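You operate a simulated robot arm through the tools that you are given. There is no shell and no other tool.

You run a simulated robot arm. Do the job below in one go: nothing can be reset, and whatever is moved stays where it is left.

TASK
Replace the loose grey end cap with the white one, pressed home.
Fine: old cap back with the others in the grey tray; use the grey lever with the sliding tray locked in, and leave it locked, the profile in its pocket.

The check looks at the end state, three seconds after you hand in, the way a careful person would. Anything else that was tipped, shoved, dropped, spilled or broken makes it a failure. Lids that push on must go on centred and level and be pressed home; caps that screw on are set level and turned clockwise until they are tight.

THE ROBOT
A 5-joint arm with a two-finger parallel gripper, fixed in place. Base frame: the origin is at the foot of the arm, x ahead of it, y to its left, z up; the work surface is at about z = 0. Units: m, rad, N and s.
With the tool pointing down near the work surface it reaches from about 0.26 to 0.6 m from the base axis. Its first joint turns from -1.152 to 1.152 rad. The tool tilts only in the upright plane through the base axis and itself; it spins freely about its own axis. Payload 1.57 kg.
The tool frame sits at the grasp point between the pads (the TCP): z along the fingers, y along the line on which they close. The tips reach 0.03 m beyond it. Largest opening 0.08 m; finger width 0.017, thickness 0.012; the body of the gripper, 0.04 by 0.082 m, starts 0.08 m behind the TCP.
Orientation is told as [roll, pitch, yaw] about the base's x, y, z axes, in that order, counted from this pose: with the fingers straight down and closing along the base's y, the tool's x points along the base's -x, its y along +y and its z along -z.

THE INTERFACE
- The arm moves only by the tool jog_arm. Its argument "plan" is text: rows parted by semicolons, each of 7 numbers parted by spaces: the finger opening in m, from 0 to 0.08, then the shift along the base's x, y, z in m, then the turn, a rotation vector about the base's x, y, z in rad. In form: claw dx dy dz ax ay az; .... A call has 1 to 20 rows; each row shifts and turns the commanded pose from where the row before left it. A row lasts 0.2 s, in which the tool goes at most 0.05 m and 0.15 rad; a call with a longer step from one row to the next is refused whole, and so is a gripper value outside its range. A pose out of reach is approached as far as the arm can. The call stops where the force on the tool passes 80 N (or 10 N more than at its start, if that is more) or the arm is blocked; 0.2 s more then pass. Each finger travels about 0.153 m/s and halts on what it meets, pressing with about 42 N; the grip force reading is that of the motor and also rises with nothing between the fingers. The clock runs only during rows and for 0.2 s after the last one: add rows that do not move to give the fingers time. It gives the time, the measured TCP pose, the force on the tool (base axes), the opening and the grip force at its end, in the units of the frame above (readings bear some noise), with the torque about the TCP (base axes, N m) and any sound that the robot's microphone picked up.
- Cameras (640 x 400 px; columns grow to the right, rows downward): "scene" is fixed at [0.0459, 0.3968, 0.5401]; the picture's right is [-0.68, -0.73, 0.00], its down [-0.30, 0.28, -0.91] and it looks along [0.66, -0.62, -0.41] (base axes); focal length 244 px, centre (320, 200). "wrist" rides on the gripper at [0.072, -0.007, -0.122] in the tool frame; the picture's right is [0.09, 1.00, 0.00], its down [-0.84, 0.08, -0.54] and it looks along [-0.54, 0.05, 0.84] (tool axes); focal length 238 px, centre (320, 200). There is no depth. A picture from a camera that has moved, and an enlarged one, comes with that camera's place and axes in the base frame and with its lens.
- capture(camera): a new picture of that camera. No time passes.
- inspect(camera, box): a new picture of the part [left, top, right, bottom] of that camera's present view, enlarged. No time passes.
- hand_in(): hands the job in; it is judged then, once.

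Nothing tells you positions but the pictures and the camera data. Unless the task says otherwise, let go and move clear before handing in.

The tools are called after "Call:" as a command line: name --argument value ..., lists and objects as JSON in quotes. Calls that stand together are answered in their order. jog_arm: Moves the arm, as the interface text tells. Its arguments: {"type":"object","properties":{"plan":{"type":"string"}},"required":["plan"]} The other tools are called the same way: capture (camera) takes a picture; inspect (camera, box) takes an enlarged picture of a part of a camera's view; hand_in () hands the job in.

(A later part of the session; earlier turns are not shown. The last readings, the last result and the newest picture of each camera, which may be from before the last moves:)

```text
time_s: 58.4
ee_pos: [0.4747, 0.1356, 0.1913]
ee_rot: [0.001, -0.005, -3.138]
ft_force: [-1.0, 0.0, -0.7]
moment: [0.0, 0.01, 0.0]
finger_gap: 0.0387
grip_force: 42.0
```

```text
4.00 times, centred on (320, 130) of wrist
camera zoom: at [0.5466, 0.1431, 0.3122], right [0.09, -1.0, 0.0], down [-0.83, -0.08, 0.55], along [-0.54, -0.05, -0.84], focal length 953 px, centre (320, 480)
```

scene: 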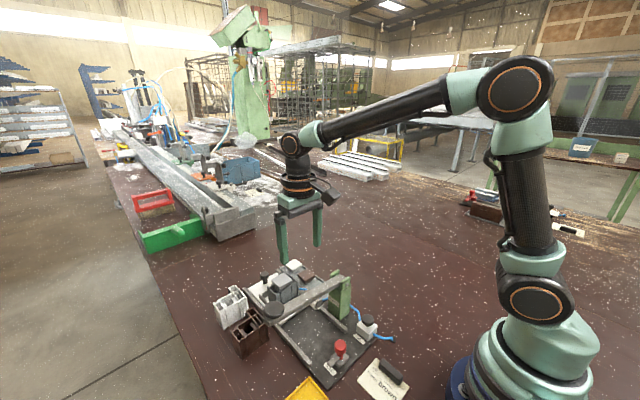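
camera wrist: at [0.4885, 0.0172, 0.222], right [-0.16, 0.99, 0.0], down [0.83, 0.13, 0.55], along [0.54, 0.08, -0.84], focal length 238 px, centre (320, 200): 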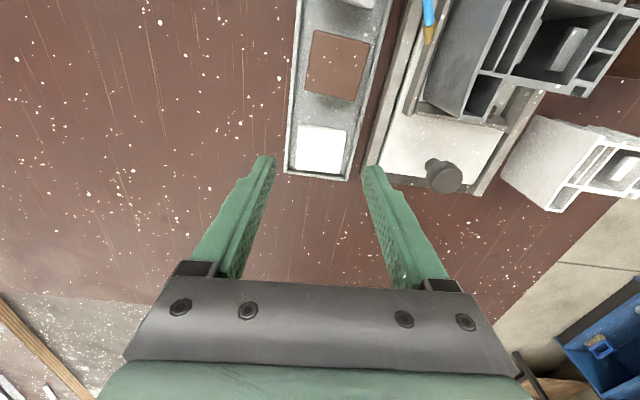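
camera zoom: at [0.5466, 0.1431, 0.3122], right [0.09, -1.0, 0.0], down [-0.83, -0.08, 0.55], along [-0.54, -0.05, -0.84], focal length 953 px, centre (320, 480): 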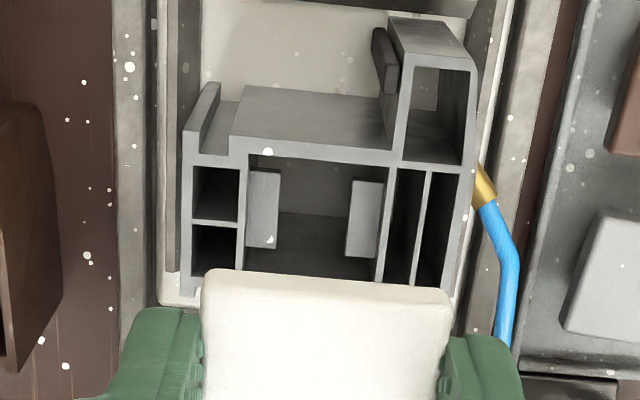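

The cavity is clear, about 29×33 mm with two ledges, and the cap alignment agrees with the reference pose within about a millimetre. I go back down and then insert in small, force-checked steps.

Call:
jog_arm --plan "0.03 0.0003 0.0004 -0.03 0 0 0; 0.03 0 0 -0.03 0 0 0; 0.03 0 0 0 0 0 0; 0.03 0 0 0 0 0 0"

Call:
inspect --camera "wrist" --box '[275, 120, 365, 160]'

Call:
inspect --camera "scene" --box '[264, 260, 304, 290]'

```text
time_s: 59.4
ee_pos: [0.4748, 0.1364, 0.1332]
ee_rot: [0.0, -0.004, -3.139]
ft_force: [-1.3, -1.3, -1.2]
moment: [-0.01, 0.0, 0.05]
finger_gap: 0.039
grip_force: 41.9
```

```text
7.11 times, centred on (320, 140) of wrist
camera zoom: at [0.547, 0.1441, 0.2529], right [0.09, -1.0, 0.0], down [-0.83, -0.08, 0.55], along [-0.54, -0.05, -0.84], focal length 1695 px, centre (320, 627)
```

zoom: 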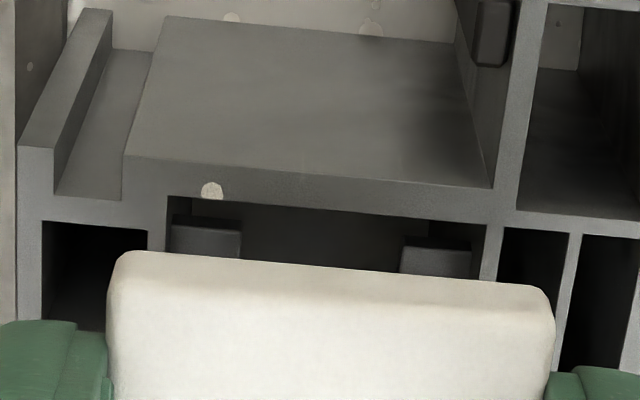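

```text
13.33 times, centred on (284, 275) of scene
camera zoom: at [0.0459, 0.3968, 0.5401], right [-0.68, -0.73, 0.0], down [-0.3, 0.28, -0.91], along [0.66, -0.62, -0.41], focal length 3248 px, centre (800, -800)
```

zoom: 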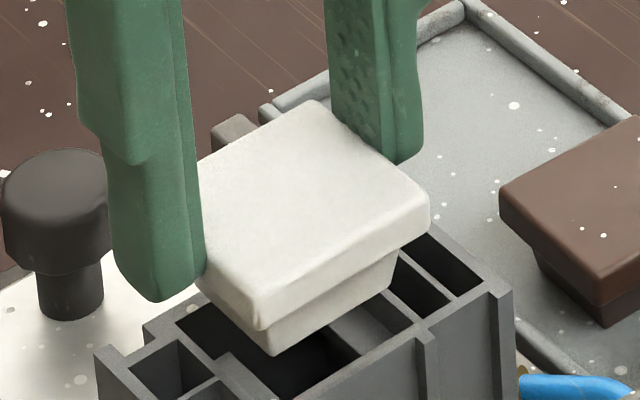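

Comparing scene pixels, the white cap lines up with where the grey one sat to within about a millimetre. I lower it in small steps watching the force.

Call:
jog_arm --plan "0.03 0 0 -0.003 0 0 0; 0.03 0 0 -0.002 0 0 0; 0.03 0 0 0 0 0 0"

Call:
inspect --camera "scene" --box '[255, 260, 305, 300]'

Call:
jog_arm --plan "0.03 0 0 -0.002 0 0 0; 0.03 0 0 0 0 0 0"

Call:
jog_arm --plan "0.03 0 0 -0.002 0 0 0; 0.03 0 0 0 0 0 0"

Call:
inspect --camera "scene" --box '[255, 260, 305, 300]'

```text
time_s: 60.2
ee_pos: [0.4751, 0.1374, 0.1265]
ee_rot: [0.0, -0.003, -3.138]
ft_force: [-0.5, 0.9, 0.3]
moment: [0.03, -0.02, 0.04]
finger_gap: 0.0387
grip_force: 42.1
```

```text
10.00 times, centred on (280, 280) of scene
camera zoom: at [0.0459, 0.3968, 0.5401], right [-0.68, -0.73, 0.0], down [-0.3, 0.28, -0.91], along [0.66, -0.62, -0.41], focal length 2436 px, centre (720, -600)
```

zoom: 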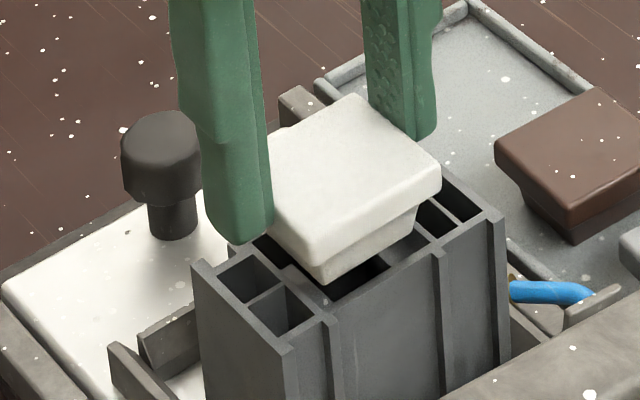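

```text
time_s: 60.8
ee_pos: [0.4746, 0.1374, 0.1246]
ee_rot: [0.002, -0.004, -3.137]
ft_force: [-0.4, -0.8, -0.8]
moment: [0.02, -0.01, -0.01]
finger_gap: 0.039
grip_force: 42.0
```

```text
time_s: 61.4
ee_pos: [0.474, 0.1375, 0.1234]
ee_rot: [0.002, -0.003, -3.138]
ft_force: [0.2, 0.3, -0.1]
moment: [0.0, 0.03, -0.01]
finger_gap: 0.0391
grip_force: 42.2
```

```text
10.00 times, centred on (280, 280) of scene
camera zoom: at [0.0459, 0.3968, 0.5401], right [-0.68, -0.73, 0.0], down [-0.3, 0.28, -0.91], along [0.66, -0.62, -0.41], focal length 2436 px, centre (720, -600)
```

zoom: 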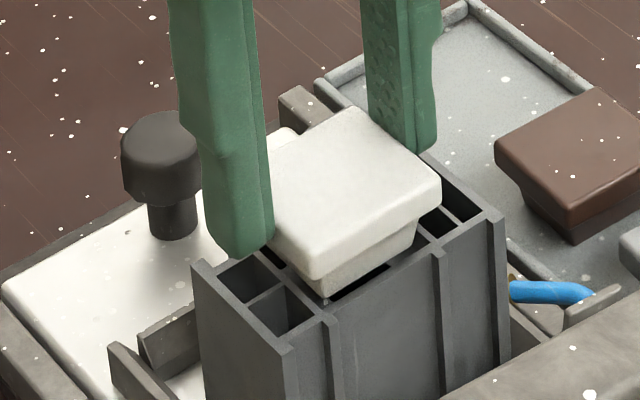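

The cap now matches the reference within ~0.3 mm, about 7 mm above the old loose height. I keep lowering in small steps.

Call:
jog_arm --plan "0.03 0 0 -0.0015 0 0 0; 0.03 0 0 0 0 0 0"

Call:
jog_arm --plan "0.03 0 0 -0.0015 0 0 0; 0.03 0 0 0 0 0 0"

Call:
jog_arm --plan "0.03 0 0 -0.0015 0 0 0; 0.03 0 0 0 0 0 0"

Call:
inspect --camera "scene" --box '[255, 260, 305, 300]'

Call:
inspect --camera "wrist" --box '[240, 80, 400, 200]'

```text
time_s: 62.0
ee_pos: [0.4744, 0.137, 0.1204]
ee_rot: [0.001, -0.005, -3.138]
ft_force: [-0.5, 0.3, -0.9]
moment: [0.02, -0.01, 0.02]
finger_gap: 0.0389
grip_force: 41.9
```

```text
time_s: 62.6
ee_pos: [0.4753, 0.1371, 0.1193]
ee_rot: [0.003, -0.002, -3.139]
ft_force: [-0.5, -0.1, -0.9]
moment: [0.03, -0.02, -0.03]
finger_gap: 0.0389
grip_force: 42.1
```

```text
time_s: 63.2
ee_pos: [0.4743, 0.1368, 0.1169]
ee_rot: [0.0, -0.004, -3.139]
ft_force: [0.7, -1.2, -0.1]
moment: [-0.02, 0.0, -0.03]
finger_gap: 0.0388
grip_force: 42.3
```

```text
10.00 times, centred on (280, 280) of scene
camera zoom: at [0.0459, 0.3968, 0.5401], right [-0.68, -0.73, 0.0], down [-0.3, 0.28, -0.91], along [0.66, -0.62, -0.41], focal length 2436 px, centre (720, -600)
```

zoom: 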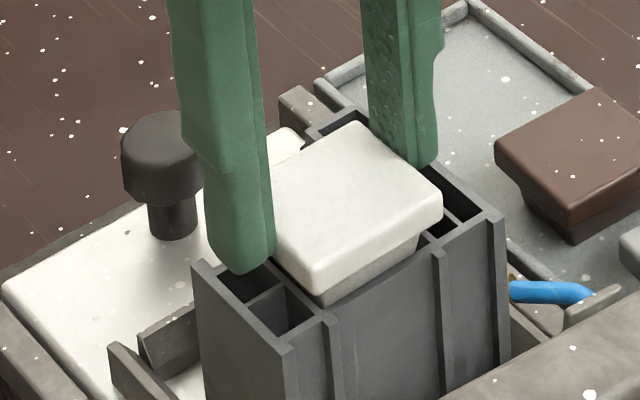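

```text
3.33 times, centred on (320, 140) of wrist
camera zoom: at [0.5469, 0.1448, 0.238], right [0.09, -1.0, 0.0], down [-0.83, -0.08, 0.55], along [-0.54, -0.05, -0.84], focal length 794 px, centre (320, 400)
```

zoom: 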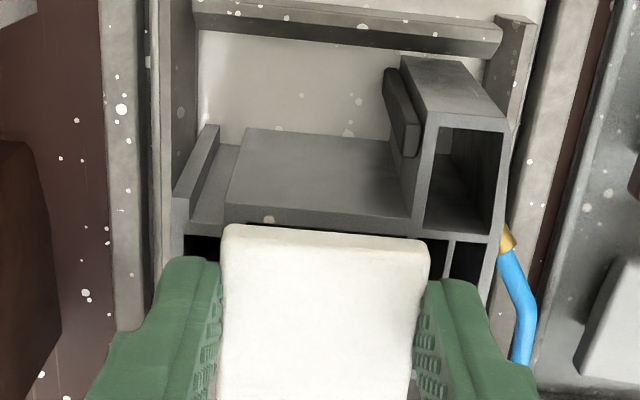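

It is sliding in without force, about 1.5 mm from the old loose height. Continuing down until it rests.

Call:
jog_arm --plan "0.03 0 0 -0.001 0 0 0; 0.03 0 0 0 0 0 0"

Call:
jog_arm --plan "0.03 0 0 -0.001 0 0 0; 0.03 0 0 0 0 0 0"

Call:
inspect --camera "scene" --box '[255, 260, 305, 300]'

```text
time_s: 63.8
ee_pos: [0.4748, 0.1372, 0.1173]
ee_rot: [0.002, -0.003, -3.138]
ft_force: [0.2, -0.7, 0.2]
moment: [-0.02, 0.0, 0.03]
finger_gap: 0.0388
grip_force: 41.7
```

```text
time_s: 64.4
ee_pos: [0.4752, 0.1379, 0.1145]
ee_rot: [0.001, -0.004, -3.141]
ft_force: [-0.7, -1.6, 4.3]
moment: [-0.06, 0.04, -0.02]
finger_gap: 0.0389
grip_force: 42.1
```

```text
10.00 times, centred on (280, 280) of scene
camera zoom: at [0.0459, 0.3968, 0.5401], right [-0.68, -0.73, 0.0], down [-0.3, 0.28, -0.91], along [0.66, -0.62, -0.41], focal length 2436 px, centre (720, -600)
```

zoom: 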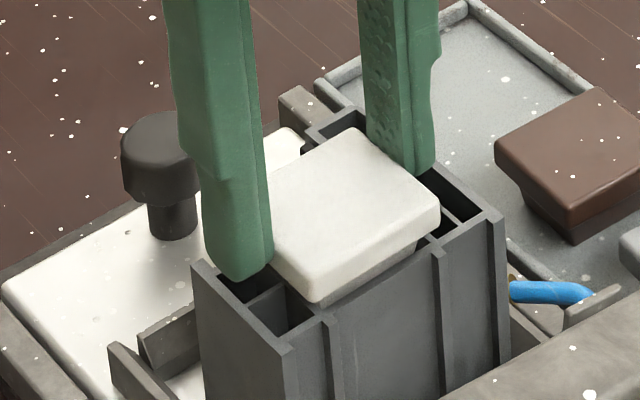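

Light contact (4 N): the cap rests at the old loose height, but about 0.8 mm to +y of the reference. I raise a hair and nudge −y.

Call:
jog_arm --plan "0.03 0 0 0.001 0 0 0; 0.03 0 -0.001 0 0 0 0; 0.03 0 0 0 0 0 0"

Call:
inspect --camera "scene" --box '[255, 260, 305, 300]'

```text
time_s: 65.2
ee_pos: [0.4744, 0.1385, 0.1167]
ee_rot: [0.0, -0.003, -3.139]
ft_force: [0.0, 0.2, 0.1]
moment: [-0.01, -0.01, 0.01]
finger_gap: 0.0389
grip_force: 42.1
```

```text
10.00 times, centred on (280, 280) of scene
camera zoom: at [0.0459, 0.3968, 0.5401], right [-0.68, -0.73, 0.0], down [-0.3, 0.28, -0.91], along [0.66, -0.62, -0.41], focal length 2436 px, centre (720, -600)
```

zoom: 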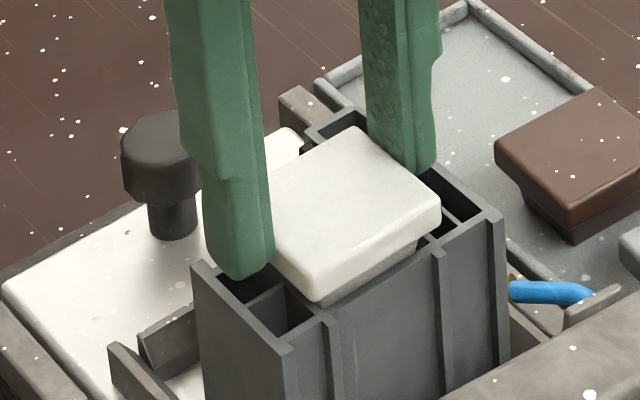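

The cap sits within half a millimetre of the reference. I set it down and open the fingers.

Call:
jog_arm --plan "0.03 0 0 -0.001 0 0 0; 0.036 0 0 0 0 0 0; 0.042 0 0 0 0 0 0; 0.05 0 0 0 0 0 0; 0.06 0 0 0 0 0 0; 0.06 0 0 0 0 0 0"

Call:
inspect --camera "scene" --box '[255, 260, 305, 300]'

Call:
inspect --camera "wrist" --box '[240, 80, 400, 200]'

```text
time_s: 66.6
ee_pos: [0.4743, 0.1379, 0.1138]
ee_rot: [0.002, -0.003, -3.138]
ft_force: [-0.5, -0.6, 0.0]
moment: [-0.01, -0.03, -0.01]
finger_gap: 0.0598
grip_force: 0.0
```

```text
10.00 times, centred on (280, 280) of scene
camera zoom: at [0.0459, 0.3968, 0.5401], right [-0.68, -0.73, 0.0], down [-0.3, 0.28, -0.91], along [0.66, -0.62, -0.41], focal length 2436 px, centre (720, -600)
```

zoom: 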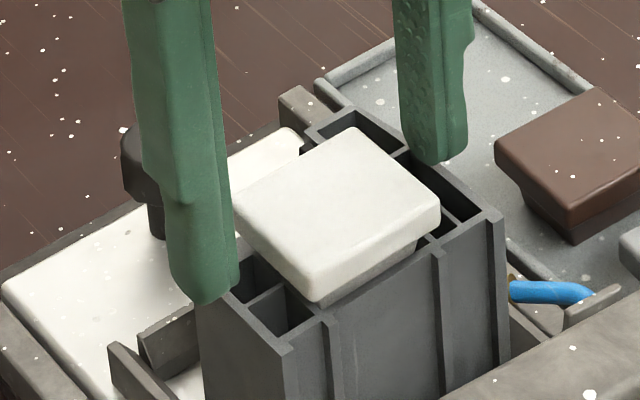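

```text
3.33 times, centred on (320, 140) of wrist
camera zoom: at [0.5474, 0.1453, 0.2349], right [0.09, -1.0, 0.0], down [-0.83, -0.08, 0.55], along [-0.54, -0.05, -0.84], focal length 794 px, centre (320, 400)
```

zoom: 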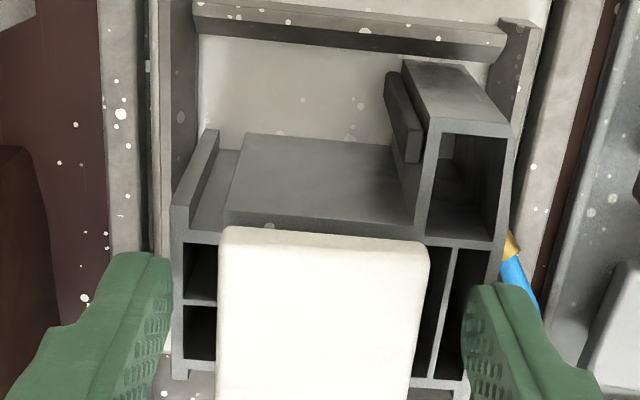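

The white cap sits level in the cavity, released. I rise clear and look at the tray knob next.

Call:
jog_arm --plan "0.06 0 0 0.01 0 0 0; 0.06 0 0 0.03 0 0 0; 0.06 0 0 0.04 0 0 0; 0.06 0.03 0 0 0 0 0; 0.06 0.03 -0.002 0 0 0 0; 0.06 0.025 -0.002 0 0 0 0; 0.06 0 0 0 0 0 0"

Call:
capture --camera "wrist"

Call:
inspect --camera "wrist" --box '[240, 60, 400, 200]'

Call:
inspect --camera "scene" --box '[245, 250, 315, 310]'

```text
time_s: 68.2
ee_pos: [0.5614, 0.1335, 0.1981]
ee_rot: [0.001, -0.006, -3.138]
ft_force: [-0.4, 0.5, -0.1]
moment: [0.0, 0.02, -0.02]
finger_gap: 0.06
grip_force: 0.0
```

```text
taken
camera wrist: at [0.6329, 0.1411, 0.3175], right [0.09, -1.0, 0.0], down [-0.83, -0.08, 0.55], along [-0.54, -0.05, -0.84], focal length 238 px, centre (320, 200)
```

wrist: 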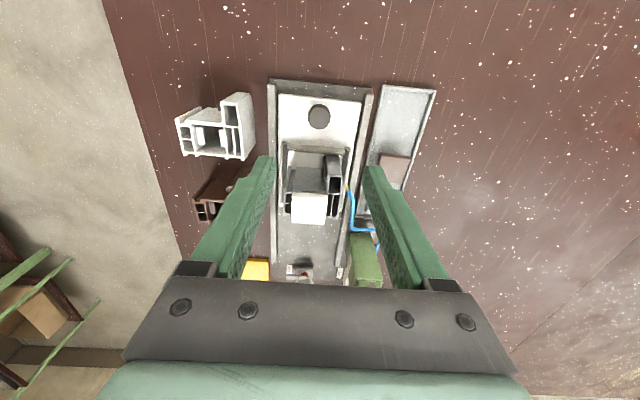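

```text
2.86 times, centred on (320, 130) of wrist
camera zoom: at [0.6329, 0.1411, 0.3175], right [0.09, -1.0, 0.0], down [-0.83, -0.08, 0.55], along [-0.54, -0.05, -0.84], focal length 681 px, centre (320, 400)
```

zoom: 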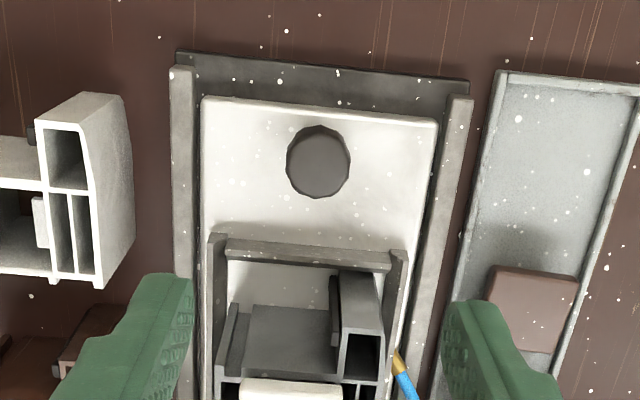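

```text
6.67 times, centred on (280, 280) of scene
camera zoom: at [0.0459, 0.3968, 0.5401], right [-0.68, -0.73, 0.0], down [-0.3, 0.28, -0.91], along [0.66, -0.62, -0.41], focal length 1624 px, centre (587, -333)
```

zoom: 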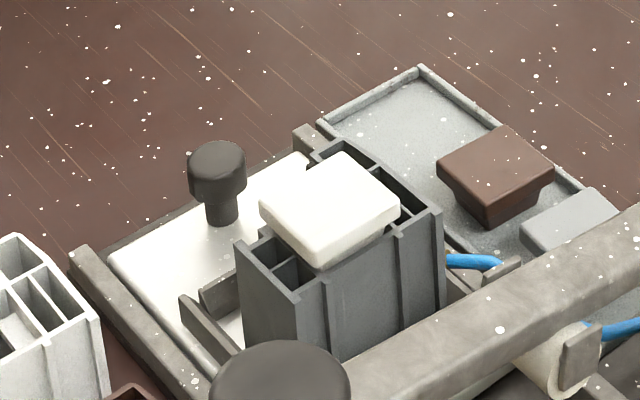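

The tray knob's centre is at about (0.567, 0.1355) with its top at z≈0.048. I descend over it with the fingers open and check.

Call:
jog_arm --plan "0.06 0.007 0.0013 -0.03 0 0 0; 0.06 0 0 -0.04 0 0 0; 0.06 0 0 -0.038 0 0 0; 0.06 0 0 0 0 0 0; 0.06 0 0 0 0 0 0"

Call:
inspect --camera "wrist" --box '[240, 60, 400, 200]'

Call:
inspect --camera "scene" --box '[230, 240, 310, 310]'

```text
time_s: 69.4
ee_pos: [0.5669, 0.1349, 0.0859]
ee_rot: [0.002, -0.003, -3.136]
ft_force: [0.2, 0.0, 0.4]
moment: [0.01, -0.01, 0.01]
finger_gap: 0.0599
grip_force: 0.0
```

```text
2.86 times, centred on (320, 130) of wrist
camera zoom: at [0.6396, 0.143, 0.2072], right [0.09, -1.0, 0.0], down [-0.83, -0.08, 0.55], along [-0.54, -0.05, -0.84], focal length 681 px, centre (320, 400)
```

zoom: 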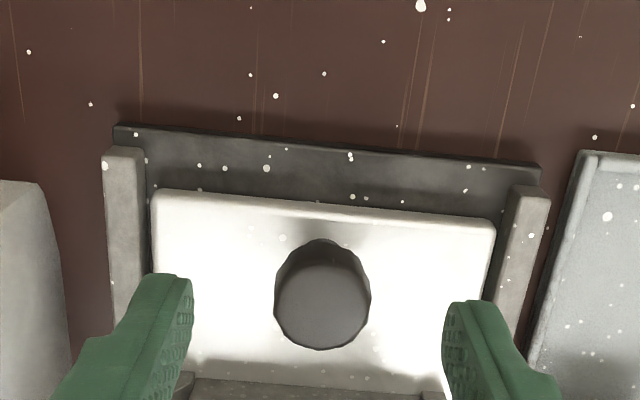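

```text
5.71 times, centred on (270, 275) of scene
camera zoom: at [0.0459, 0.3968, 0.5401], right [-0.68, -0.73, 0.0], down [-0.3, 0.28, -0.91], along [0.66, -0.62, -0.41], focal length 1392 px, centre (606, -229)
```

zoom: 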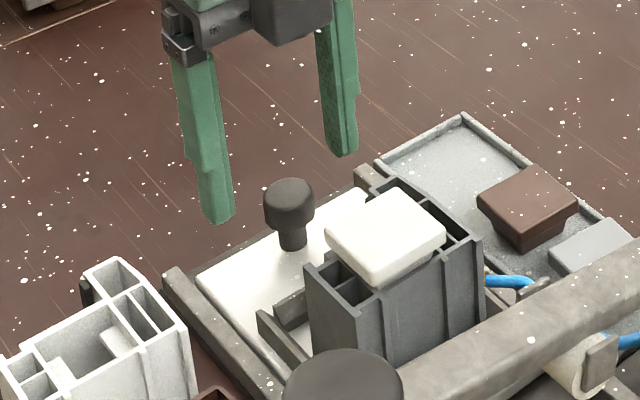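

The tool is centred on the knob. I descend around it and close.

Call:
jog_arm --plan "0.06 0.001 0 -0.013 0 0 0; 0.06 0 0 -0.012 0 0 0; 0.06 0 0 0 0 0 0; 0.05 0 0 0 0 0 0; 0.035 0 0 0 0 0 0; 0.02 0 0 0 0 0 0; 0.015 0 0 0 0 0 0; 0.015 0 0 0 0 0 0"

Call:
inspect --camera "wrist" --box '[240, 60, 400, 200]'

Call:
inspect --camera "scene" --box '[230, 240, 310, 310]'

```text
time_s: 71.2
ee_pos: [0.5683, 0.1346, 0.0626]
ee_rot: [0.003, -0.005, -3.139]
ft_force: [0.9, -12.0, 0.0]
moment: [-0.28, 0.02, 0.06]
finger_gap: 0.025
grip_force: 36.6
```

```text
2.86 times, centred on (320, 130) of wrist
camera zoom: at [0.6411, 0.1422, 0.1831], right [0.09, -1.0, 0.0], down [-0.83, -0.08, 0.55], along [-0.54, -0.05, -0.84], focal length 681 px, centre (320, 400)
```

zoom: 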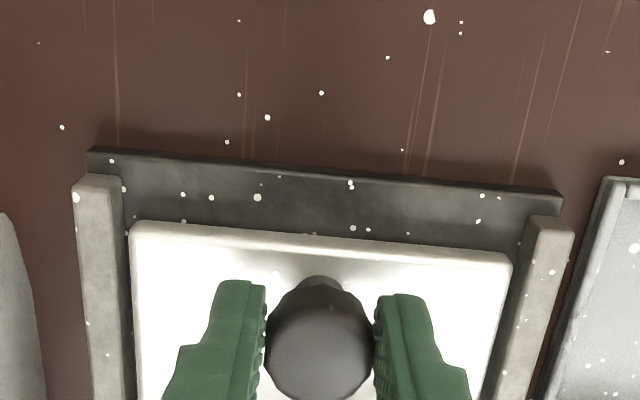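

```text
5.71 times, centred on (270, 275) of scene
camera zoom: at [0.0459, 0.3968, 0.5401], right [-0.68, -0.73, 0.0], down [-0.3, 0.28, -0.91], along [0.66, -0.62, -0.41], focal length 1392 px, centre (606, -229)
```

zoom: 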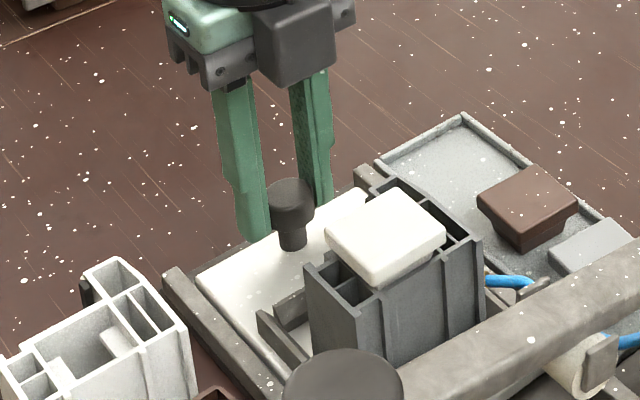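

The knob is gripped (gap 25 mm). I ease the side force with a 1 mm shift and start sliding the tray toward the lever in small moves, watching forces.

Call:
jog_arm --plan "0.015 0 -0.001 0 0 0 0; 0.015 -0.004 0 0 0 0 0; 0.015 -0.006 0 0 0 0 0; 0.015 0 0 0 0 0 0"

Call:
inspect --camera "scene" --box '[230, 240, 310, 310]'

```text
time_s: 72.2
ee_pos: [0.5568, 0.1347, 0.0634]
ee_rot: [0.0, -0.003, -3.136]
ft_force: [-1.2, 13.9, 5.3]
moment: [0.36, 0.09, -0.08]
finger_gap: 0.0255
grip_force: 36.3
```

```text
5.71 times, centred on (270, 275) of scene
camera zoom: at [0.0458, 0.3968, 0.5402], right [-0.68, -0.73, 0.0], down [-0.3, 0.28, -0.91], along [0.66, -0.62, -0.41], focal length 1392 px, centre (606, -229)
```

zoom: 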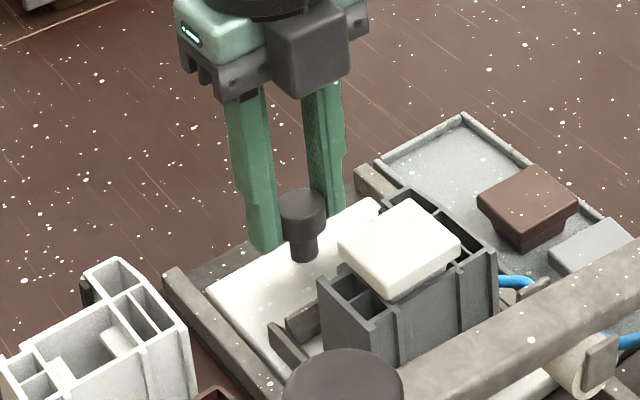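

The tray slides freely. I continue in 1 cm steps.

Call:
jog_arm --plan "0.015 -0.01 0.0005 0 0 0 0; 0.015 -0.01 0 0 0 0 0; 0.015 -0.01 0 0 0 0 0; 0.015 0 0 0 0 0 0"

Call:
capture --camera "scene"

Call:
inspect --camera "scene" --box '[240, 240, 340, 320]'

```text
time_s: 73.2
ee_pos: [0.5275, 0.1343, 0.0634]
ee_rot: [-0.001, -0.001, -3.142]
ft_force: [1.2, 11.9, 2.7]
moment: [0.37, -1.0, -0.1]
finger_gap: 0.0254
grip_force: 37.3
```

```text
taken
```

scene: 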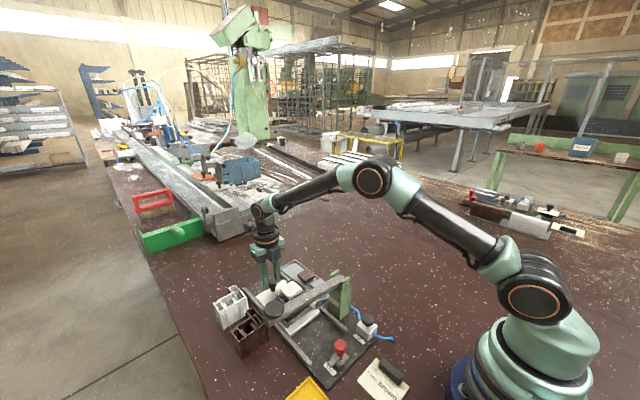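

```text
5.00 times, centred on (290, 280) of scene
camera zoom: at [0.0458, 0.3967, 0.5402], right [-0.68, -0.73, 0.0], down [-0.3, 0.28, -0.91], along [0.66, -0.62, -0.41], focal length 1218 px, centre (470, -200)
```

zoom: 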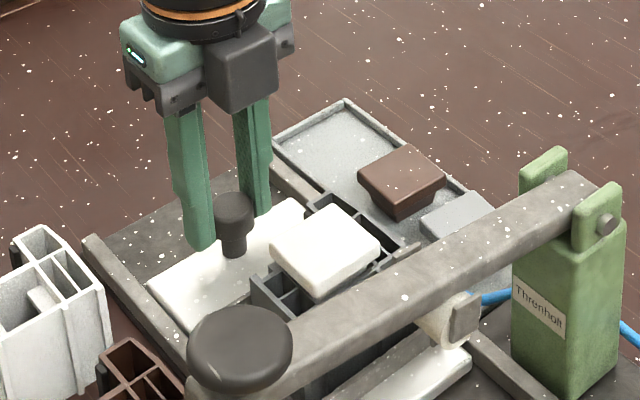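

The tray has moved 4 cm with the cap still in place. I continue, watching the clearance under the lever.

Call:
jog_arm --plan "0.015 -0.01 0 0 0 0 0; 0.015 -0.01 0 0 0 0 0; 0.015 0 0 0 0 0 0"

Call:
inspect --camera "scene" --box '[250, 260, 330, 330]'

```text
time_s: 74.0
ee_pos: [0.5073, 0.135, 0.0638]
ee_rot: [0.001, -0.002, -3.138]
ft_force: [-0.4, 13.8, 10.1]
moment: [0.33, 0.02, -0.07]
finger_gap: 0.0256
grip_force: 36.9
```

```text
5.71 times, centred on (290, 295) of scene
camera zoom: at [0.0458, 0.3967, 0.5402], right [-0.68, -0.73, 0.0], down [-0.3, 0.28, -0.91], along [0.66, -0.62, -0.41], focal length 1392 px, centre (491, -343)
```

zoom: 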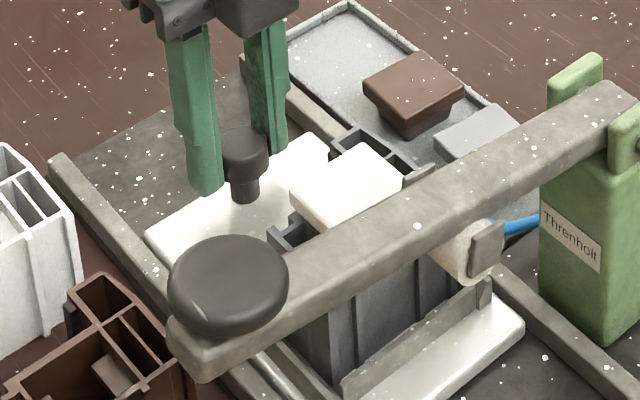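

Clear so far. I relieve the small side and vertical load and continue sliding.

Call:
jog_arm --plan "0.015 0 0.001 0.0008 0 0 0; 0.015 -0.01 0 0 0 0 0; 0.015 -0.01 0 0 0 0 0; 0.015 0 0 0 0 0 0"

Call:
inspect --camera "scene" --box '[250, 260, 330, 330]'

Call:
capture --camera "wrist"

```text
time_s: 75.0
ee_pos: [0.4872, 0.1343, 0.0631]
ee_rot: [0.003, -0.008, -3.138]
ft_force: [0.4, 13.7, -9.8]
moment: [0.37, -0.78, 0.02]
finger_gap: 0.0251
grip_force: 36.5
```

```text
5.71 times, centred on (290, 295) of scene
camera zoom: at [0.0459, 0.3968, 0.5401], right [-0.68, -0.73, 0.0], down [-0.3, 0.28, -0.91], along [0.66, -0.62, -0.41], focal length 1392 px, centre (491, -343)
```

zoom: 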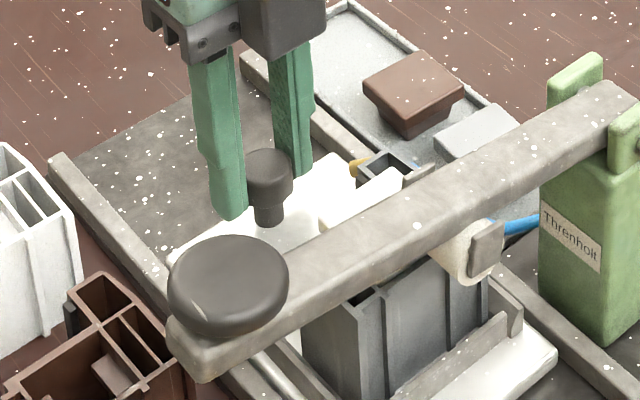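

```text
taken
camera wrist: at [0.5601, 0.1424, 0.183], right [0.1, -1.0, 0.0], down [-0.83, -0.08, 0.55], along [-0.55, -0.05, -0.84], focal length 238 px, centre (320, 200)
```

wrist: 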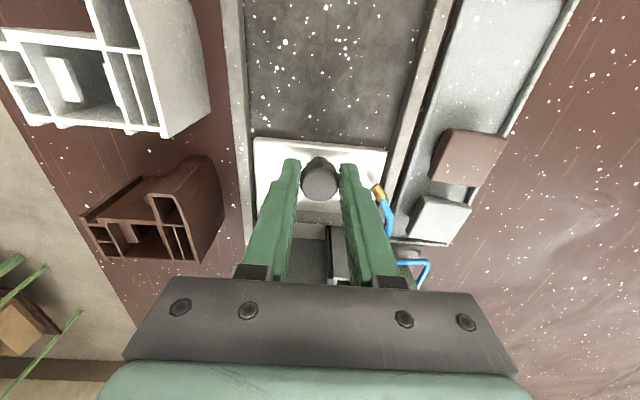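

The cap is now going beneath the lever. I continue carefully in 5 mm steps.

Call:
jog_arm --plan "0.015 -0.005 0.0005 -0.0005 0 0 0; 0.015 -0.005 0 0 0 0 0; 0.015 0 0 0 0 0 0"

Call:
inspect --camera "scene" --box '[260, 270, 360, 370]'

Call:
jog_arm --plan "0.015 -0.005 0 0 0 0 0; 0.015 0 0 0 0 0 0"

Call:
inspect --camera "scene" --box '[260, 270, 360, 370]'

```text
time_s: 75.8
ee_pos: [0.4764, 0.1357, 0.0633]
ee_rot: [0.002, -0.008, -3.138]
ft_force: [0.3, 13.9, -18.7]
moment: [0.39, -0.22, -0.1]
finger_gap: 0.0254
grip_force: 36.4
```

```text
4.00 times, centred on (310, 320) of scene
camera zoom: at [0.046, 0.3968, 0.5401], right [-0.68, -0.73, 0.0], down [-0.3, 0.28, -0.91], along [0.66, -0.62, -0.41], focal length 974 px, centre (360, -280)
```

zoom: 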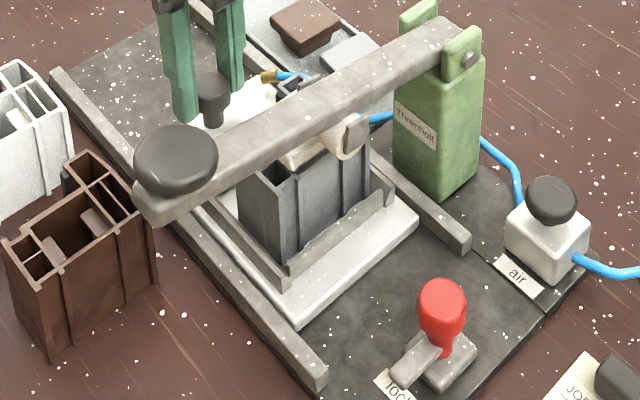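

```text
time_s: 76.4
ee_pos: [0.4722, 0.1346, 0.0625]
ee_rot: [0.002, -0.007, -3.137]
ft_force: [0.1, 13.8, -24.4]
moment: [0.31, -0.18, -0.03]
finger_gap: 0.0251
grip_force: 36.5
```

```text
4.00 times, centred on (310, 320) of scene
camera zoom: at [0.046, 0.3968, 0.5401], right [-0.68, -0.73, 0.0], down [-0.3, 0.28, -0.91], along [0.66, -0.62, -0.41], focal length 974 px, centre (360, -280)
```

zoom: 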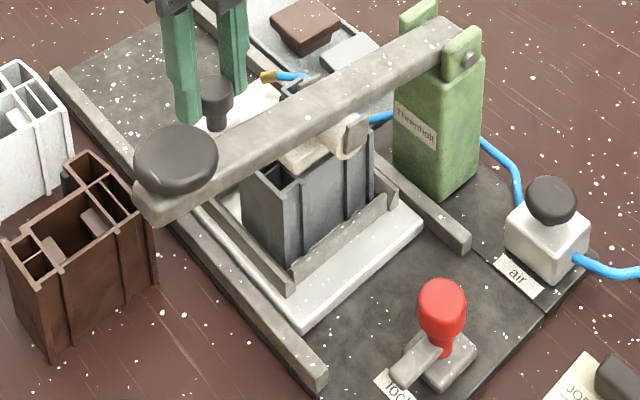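

The tool is lifting slightly on the knob (−24 N in z), so I lower 1.5 mm and go on in small steps.

Call:
jog_arm --plan "0.015 0 -0.0005 -0.0015 0 0 0; 0.015 -0.005 0 0 0 0 0; 0.015 0 0 0 0 0 0"

Call:
jog_arm --plan "0.015 -0.004 0 -0.0005 0 0 0; 0.015 0 0 0 0 0 0"

Call:
inspect --camera "scene" --box '[260, 270, 360, 370]'

```text
time_s: 77.2
ee_pos: [0.4679, 0.1355, 0.0631]
ee_rot: [0.0, -0.002, -3.138]
ft_force: [1.0, 18.2, -15.5]
moment: [0.47, -0.59, -0.02]
finger_gap: 0.0256
grip_force: 36.3
```

```text
time_s: 77.8
ee_pos: [0.4649, 0.135, 0.0628]
ee_rot: [-0.001, 0.0, -3.138]
ft_force: [-0.7, 18.5, 11.7]
moment: [0.47, 1.08, -0.03]
finger_gap: 0.0253
grip_force: 36.8
```

```text
4.00 times, centred on (310, 320) of scene
camera zoom: at [0.0458, 0.3967, 0.5402], right [-0.68, -0.73, 0.0], down [-0.3, 0.28, -0.91], along [0.66, -0.62, -0.41], focal length 974 px, centre (360, -280)
```

zoom: 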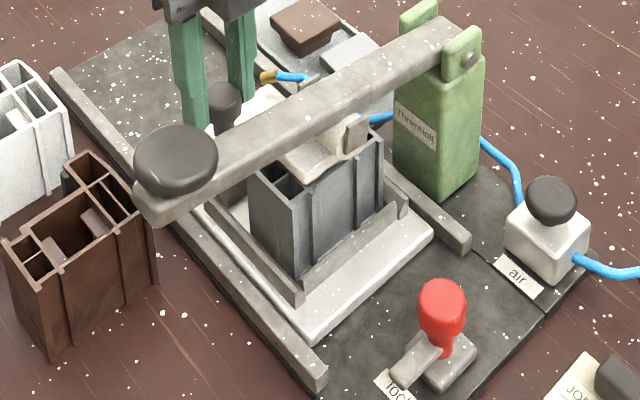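

Still sliding; continuing in 3 mm steps until the stop is felt.

Call:
jog_arm --plan "0.015 -0.003 -0.0005 0 0 0 0; 0.015 0 0 0 0 0 0"

Call:
jog_arm --plan "0.015 -0.003 0 0 0 0 0; 0.015 0 0 0 0 0 0"

Call:
jog_arm --plan "0.015 -0.003 0 0 0 0 0; 0.015 0 0 0 0 0 0"

Call:
inspect --camera "scene" --box '[260, 270, 360, 370]'

```text
time_s: 78.4
ee_pos: [0.4631, 0.136, 0.0642]
ee_rot: [-0.001, 0.004, -3.138]
ft_force: [0.4, 23.6, 18.1]
moment: [0.65, -0.17, -0.14]
finger_gap: 0.0253
grip_force: 36.5
```

```text
time_s: 79.0
ee_pos: [0.4609, 0.1343, 0.0635]
ee_rot: [0.0, 0.002, -3.137]
ft_force: [0.5, 22.2, 20.1]
moment: [0.66, -0.68, -0.04]
finger_gap: 0.0254
grip_force: 36.9
```

```text
time_s: 79.6
ee_pos: [0.4565, 0.1347, 0.0624]
ee_rot: [-0.001, 0.001, -3.14]
ft_force: [0.3, 24.6, 23.4]
moment: [0.67, 0.18, -0.13]
finger_gap: 0.0254
grip_force: 36.3
```

```text
4.00 times, centred on (310, 320) of scene
camera zoom: at [0.0458, 0.3967, 0.5402], right [-0.68, -0.73, 0.0], down [-0.3, 0.28, -0.91], along [0.66, -0.62, -0.41], focal length 974 px, centre (360, -280)
```

zoom: 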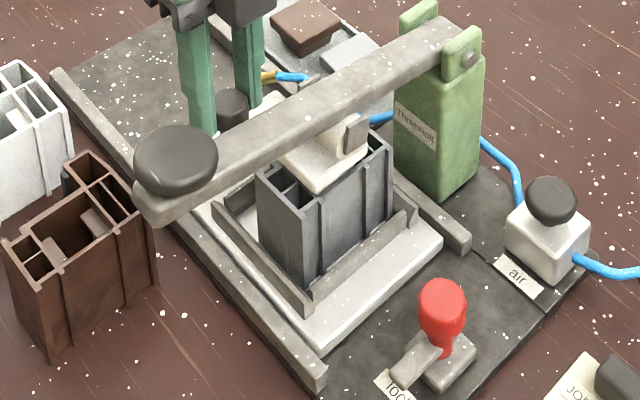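

The cap is nearly under the pad (pad centre ≈ x 0.350). I relieve the side loads and continue toward the stop.

Call:
jog_arm --plan "0.015 0 0.0015 0.001 0 0 0; 0.015 -0.003 0 0 0 0 0; 0.015 0 0 0 0 0 0"

Call:
jog_arm --plan "0.015 -0.003 0 0 0 0 0; 0.015 0 0 0 0 0 0"

Call:
jog_arm --plan "0.015 -0.002 0 0 0 0 0; 0.015 0 0 0 0 0 0"

Call:
inspect --camera "scene" --box '[260, 270, 360, 370]'

```text
time_s: 80.4
ee_pos: [0.454, 0.1351, 0.0618]
ee_rot: [0.001, -0.004, -3.141]
ft_force: [0.6, -3.8, 25.8]
moment: [-0.09, 0.0, 0.03]
finger_gap: 0.0253
grip_force: 36.8
```

```text
time_s: 81.0
ee_pos: [0.4493, 0.135, 0.062]
ee_rot: [0.001, -0.004, -3.14]
ft_force: [0.1, -9.3, 26.0]
moment: [-0.23, -0.07, 0.0]
finger_gap: 0.0253
grip_force: 36.7
```

```text
time_s: 81.6
ee_pos: [0.4467, 0.135, 0.0619]
ee_rot: [0.001, -0.005, -3.139]
ft_force: [1.4, -8.0, 24.2]
moment: [-0.24, -0.19, 0.02]
finger_gap: 0.0253
grip_force: 36.3
```

```text
4.00 times, centred on (310, 320) of scene
camera zoom: at [0.0458, 0.3967, 0.5402], right [-0.68, -0.73, 0.0], down [-0.3, 0.28, -0.91], along [0.66, -0.62, -0.41], focal length 974 px, centre (360, -280)
```

zoom: 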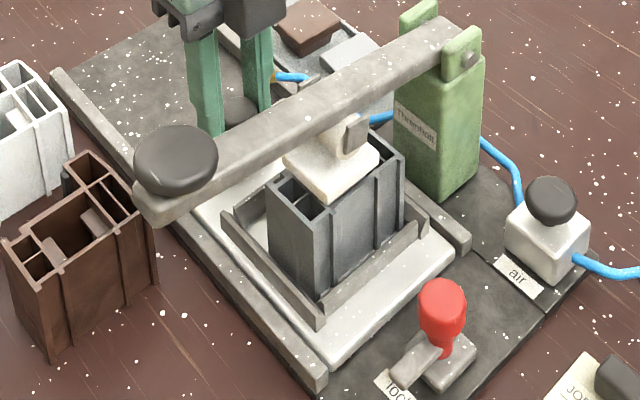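

No stop yet, with about 12 cm travelled. I look closely at the cap/pad alignment and the front of the tray relative to the lock.

Call:
inspect --camera "scene" --box '[320, 295, 364, 325]'

Call:
inspect --camera "scene" --box '[315, 325, 385, 375]'

Call:
capture --camera "wrist"

```text
13.33 times, centred on (342, 310) of scene
camera zoom: at [0.0458, 0.3967, 0.5402], right [-0.68, -0.73, 0.0], down [-0.3, 0.28, -0.91], along [0.66, -0.62, -0.41], focal length 3248 px, centre (27, -1267)
```

zoom: 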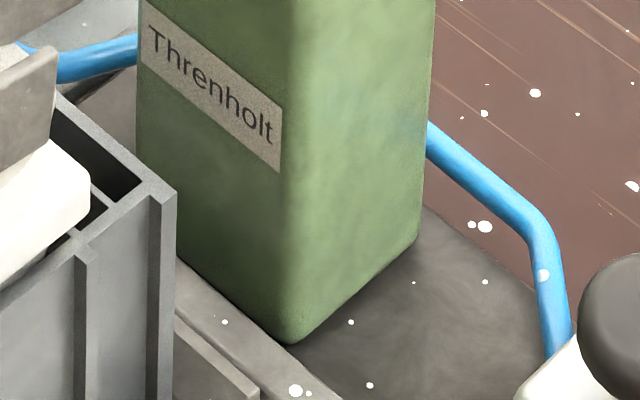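

```text
8.00 times, centred on (350, 350) of scene
camera zoom: at [0.0458, 0.3967, 0.5402], right [-0.68, -0.73, 0.0], down [-0.3, 0.28, -0.91], along [0.66, -0.62, -0.41], focal length 1949 px, centre (80, -1000)
```

zoom: 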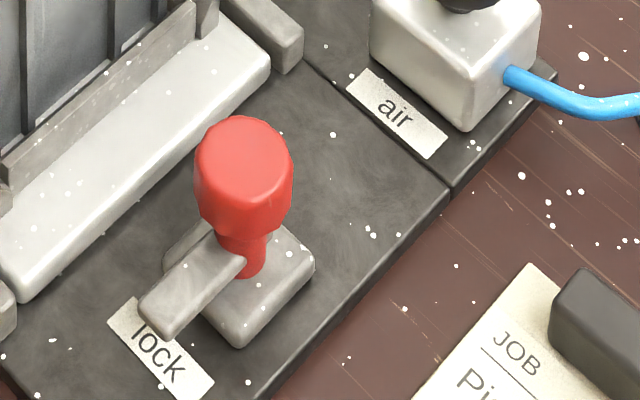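

```text
taken
camera wrist: at [0.5192, 0.1423, 0.182], right [0.09, -1.0, 0.0], down [-0.83, -0.08, 0.54], along [-0.54, -0.05, -0.84], focal length 238 px, centre (320, 200)
```

wrist: 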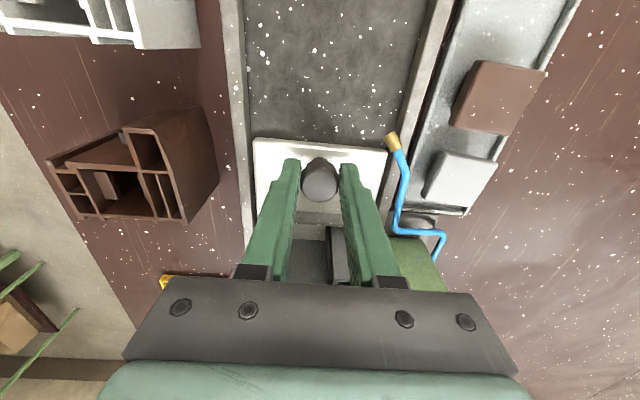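

Call:
inspect --camera "scene" --box '[318, 297, 362, 327]'

Call:
inspect --camera "scene" --box '[296, 290, 336, 320]'

```text
13.33 times, centred on (340, 312) of scene
camera zoom: at [0.0458, 0.3967, 0.5402], right [-0.68, -0.73, 0.0], down [-0.3, 0.28, -0.91], along [0.66, -0.62, -0.41], focal length 3248 px, centre (53, -1293)
```

zoom: 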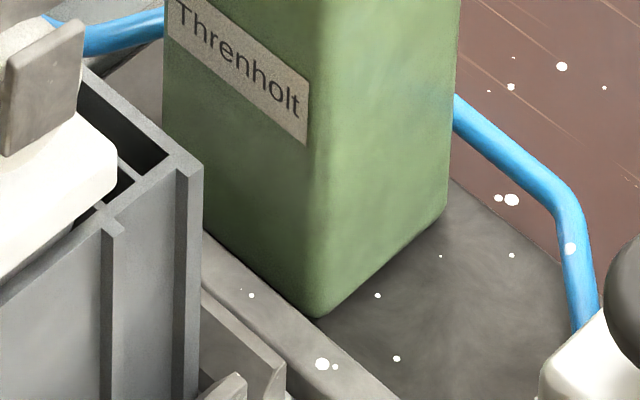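

```text
13.33 times, centred on (316, 305) of scene
camera zoom: at [0.0458, 0.3967, 0.5402], right [-0.68, -0.73, 0.0], down [-0.3, 0.28, -0.91], along [0.66, -0.62, -0.41], focal length 3248 px, centre (373, -1200)
```

zoom: 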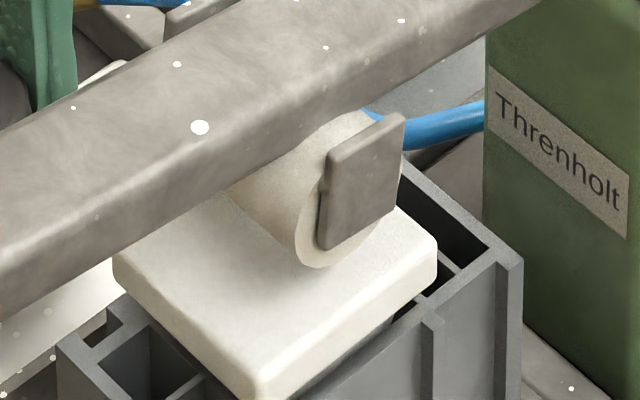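

The press roller hangs just above the cap and looks centred on it now. I push on in 1 mm steps to find the end stop.

Call:
jog_arm --plan "0.015 -0.0015 0.0003 0.0008 0 0 0; 0.015 0 0 0 0 0 0"

Call:
jog_arm --plan "0.015 -0.0015 0 0 0 0 0; 0.015 0 0 0 0 0 0"

Call:
jog_arm --plan "0.015 -0.0015 0 0 0 0 0; 0.015 0 0 0 0 0 0"

Call:
inspect --camera "scene" --box '[296, 290, 336, 320]'

```text
time_s: 82.2
ee_pos: [0.4441, 0.1338, 0.0619]
ee_rot: [0.002, -0.007, -3.14]
ft_force: [1.0, -13.9, 9.1]
moment: [-0.35, -0.81, 0.05]
finger_gap: 0.0251
grip_force: 36.8
```

```text
time_s: 82.8
ee_pos: [0.4418, 0.1347, 0.0622]
ee_rot: [0.002, -0.006, -3.141]
ft_force: [0.9, -12.9, 2.7]
moment: [-0.29, -0.1, 0.02]
finger_gap: 0.0251
grip_force: 37.0
```

```text
time_s: 83.4
ee_pos: [0.4416, 0.1353, 0.0616]
ee_rot: [0.002, -0.008, -3.139]
ft_force: [0.0, -16.1, -12.4]
moment: [-0.37, -0.84, 0.12]
finger_gap: 0.0256
grip_force: 37.5
```

```text
13.33 times, centred on (316, 305) of scene
camera zoom: at [0.0459, 0.3968, 0.5401], right [-0.68, -0.73, 0.0], down [-0.3, 0.28, -0.91], along [0.66, -0.62, -0.41], focal length 3248 px, centre (373, -1200)
```

zoom: 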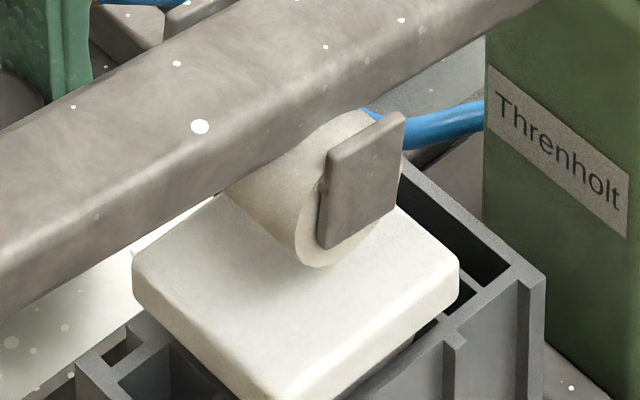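

Call:
inspect --camera "scene" --box '[290, 320, 370, 380]'

Call:
inspect --camera "scene" --box '[300, 330, 360, 370]'

```text
6.67 times, centred on (330, 350) of scene
camera zoom: at [0.0459, 0.3968, 0.5401], right [-0.68, -0.73, 0.0], down [-0.3, 0.28, -0.91], along [0.66, -0.62, -0.41], focal length 1624 px, centre (253, -800)
```

zoom: 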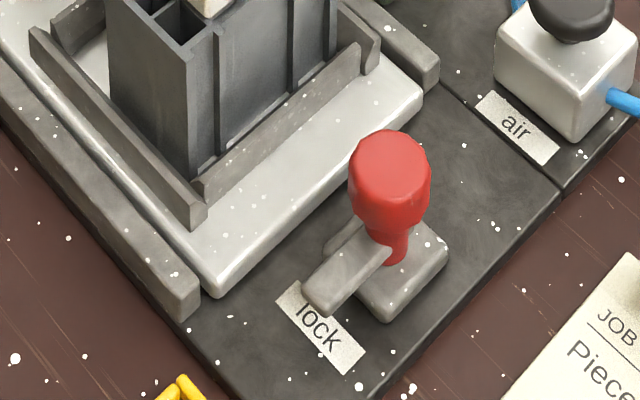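

```text
10.00 times, centred on (330, 350) of scene
camera zoom: at [0.0459, 0.3968, 0.5401], right [-0.68, -0.73, 0.0], down [-0.3, 0.28, -0.91], along [0.66, -0.62, -0.41], focal length 2436 px, centre (220, -1300)
```

zoom: 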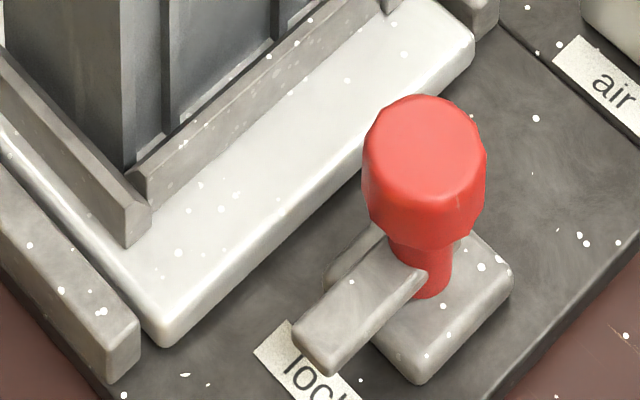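

No stop so far at ~12.7 cm of travel. I push gently a bit further, watching for resistance or a click.

Call:
jog_arm --plan "0.015 -0.002 0.0005 -0.0008 0 0 0; 0.015 0 0 0 0 0 0"

Call:
jog_arm --plan "0.015 -0.002 0 0 0 0 0; 0.015 0 0 0 0 0 0"

Call:
inspect --camera "scene" --box '[300, 330, 360, 370]'

```text
time_s: 84.0
ee_pos: [0.4398, 0.1347, 0.0618]
ee_rot: [0.003, -0.009, -3.141]
ft_force: [-2.3, -29.3, -4.6]
moment: [-0.68, -0.03, 0.18]
finger_gap: 0.0252
grip_force: 36.3
```

```text
time_s: 84.6
ee_pos: [0.4389, 0.1352, 0.0607]
ee_rot: [0.002, -0.007, -3.142]
ft_force: [-0.2, -29.5, -5.1]
moment: [-0.67, 0.54, 0.11]
finger_gap: 0.0251
grip_force: 36.8
```

```text
10.00 times, centred on (330, 350) of scene
camera zoom: at [0.0459, 0.3968, 0.5401], right [-0.68, -0.73, 0.0], down [-0.3, 0.28, -0.91], along [0.66, -0.62, -0.41], focal length 2436 px, centre (220, -1300)
```

zoom: 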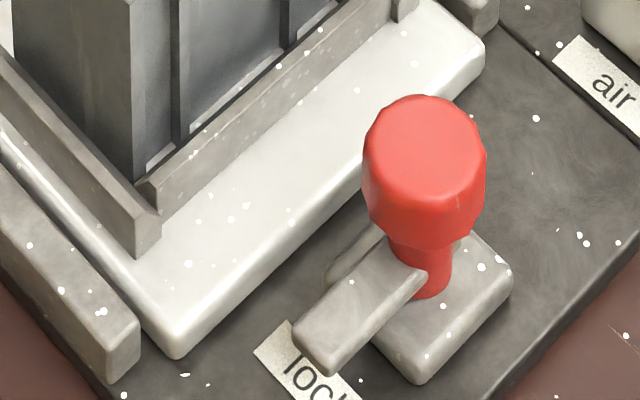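

The tray glides on toward the lock block. I will stop here, release the knob and look from above at the alignment of the cap under the roller.

Call:
jog_arm --plan "0.015 0 -0.001 0.0003 0 0 0; 0.015 0 0 0 0 0 0; 0.03 0 0 0 0 0 0; 0.045 0 0 0 0 0 0; 0.06 0 0 0 0 0 0; 0.06 0 0 0.02 0 0 0; 0.06 0 0 0.045 0 0 0; 0.06 0 0 0.045 0 0 0; 0.06 0 0 0.045 0 0 0; 0.06 0 0 0 0 0 0"

Call:
capture --camera "wrist"

Call:
inspect --camera "wrist" --box '[240, 100, 400, 260]'

Call:
inspect --camera "scene" --box '[240, 260, 380, 380]'

```text
time_s: 86.8
ee_pos: [0.4362, 0.1361, 0.2157]
ee_rot: [0.003, -0.004, -3.139]
ft_force: [-0.5, -0.6, 0.0]
moment: [-0.03, 0.04, -0.02]
finger_gap: 0.0601
grip_force: 0.0
```

```text
taken
camera wrist: at [0.5093, 0.1421, 0.3365], right [0.09, -1.0, 0.0], down [-0.83, -0.08, 0.55], along [-0.54, -0.05, -0.84], focal length 238 px, centre (320, 200)
```

wrist: 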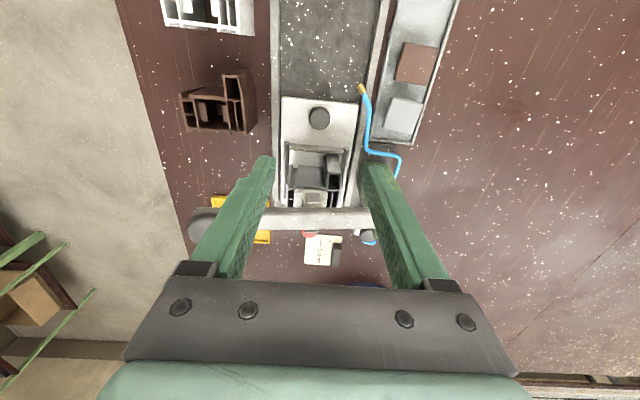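

```text
2.50 times, centred on (320, 180) of wrist
camera zoom: at [0.5093, 0.1421, 0.3365], right [0.09, -1.0, 0.0], down [-0.83, -0.08, 0.55], along [-0.54, -0.05, -0.84], focal length 596 px, centre (320, 250)
```

zoom: 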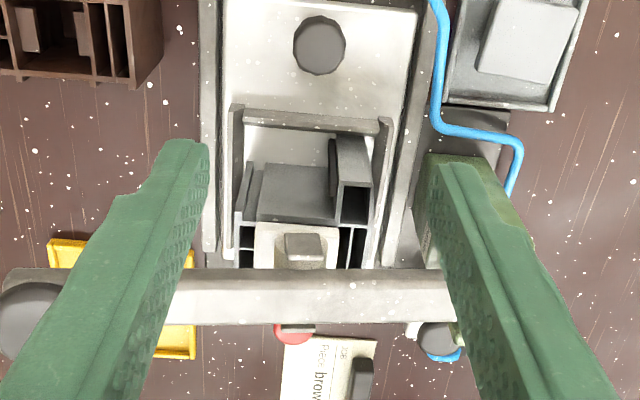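

```text
3.33 times, centred on (310, 320) of scene
camera zoom: at [0.0459, 0.3968, 0.5401], right [-0.68, -0.73, 0.0], down [-0.3, 0.28, -0.91], along [0.66, -0.62, -0.41], focal length 812 px, centre (353, -200)
```

zoom: 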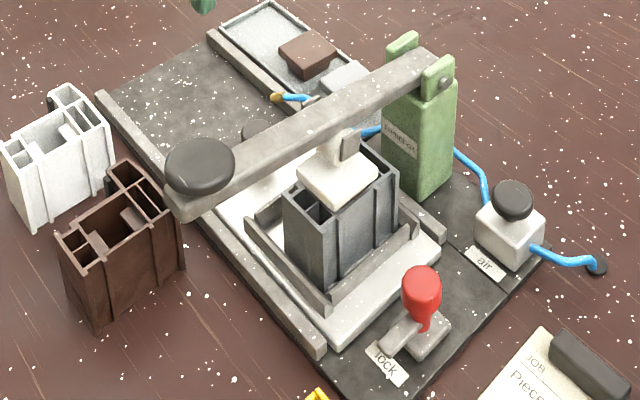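

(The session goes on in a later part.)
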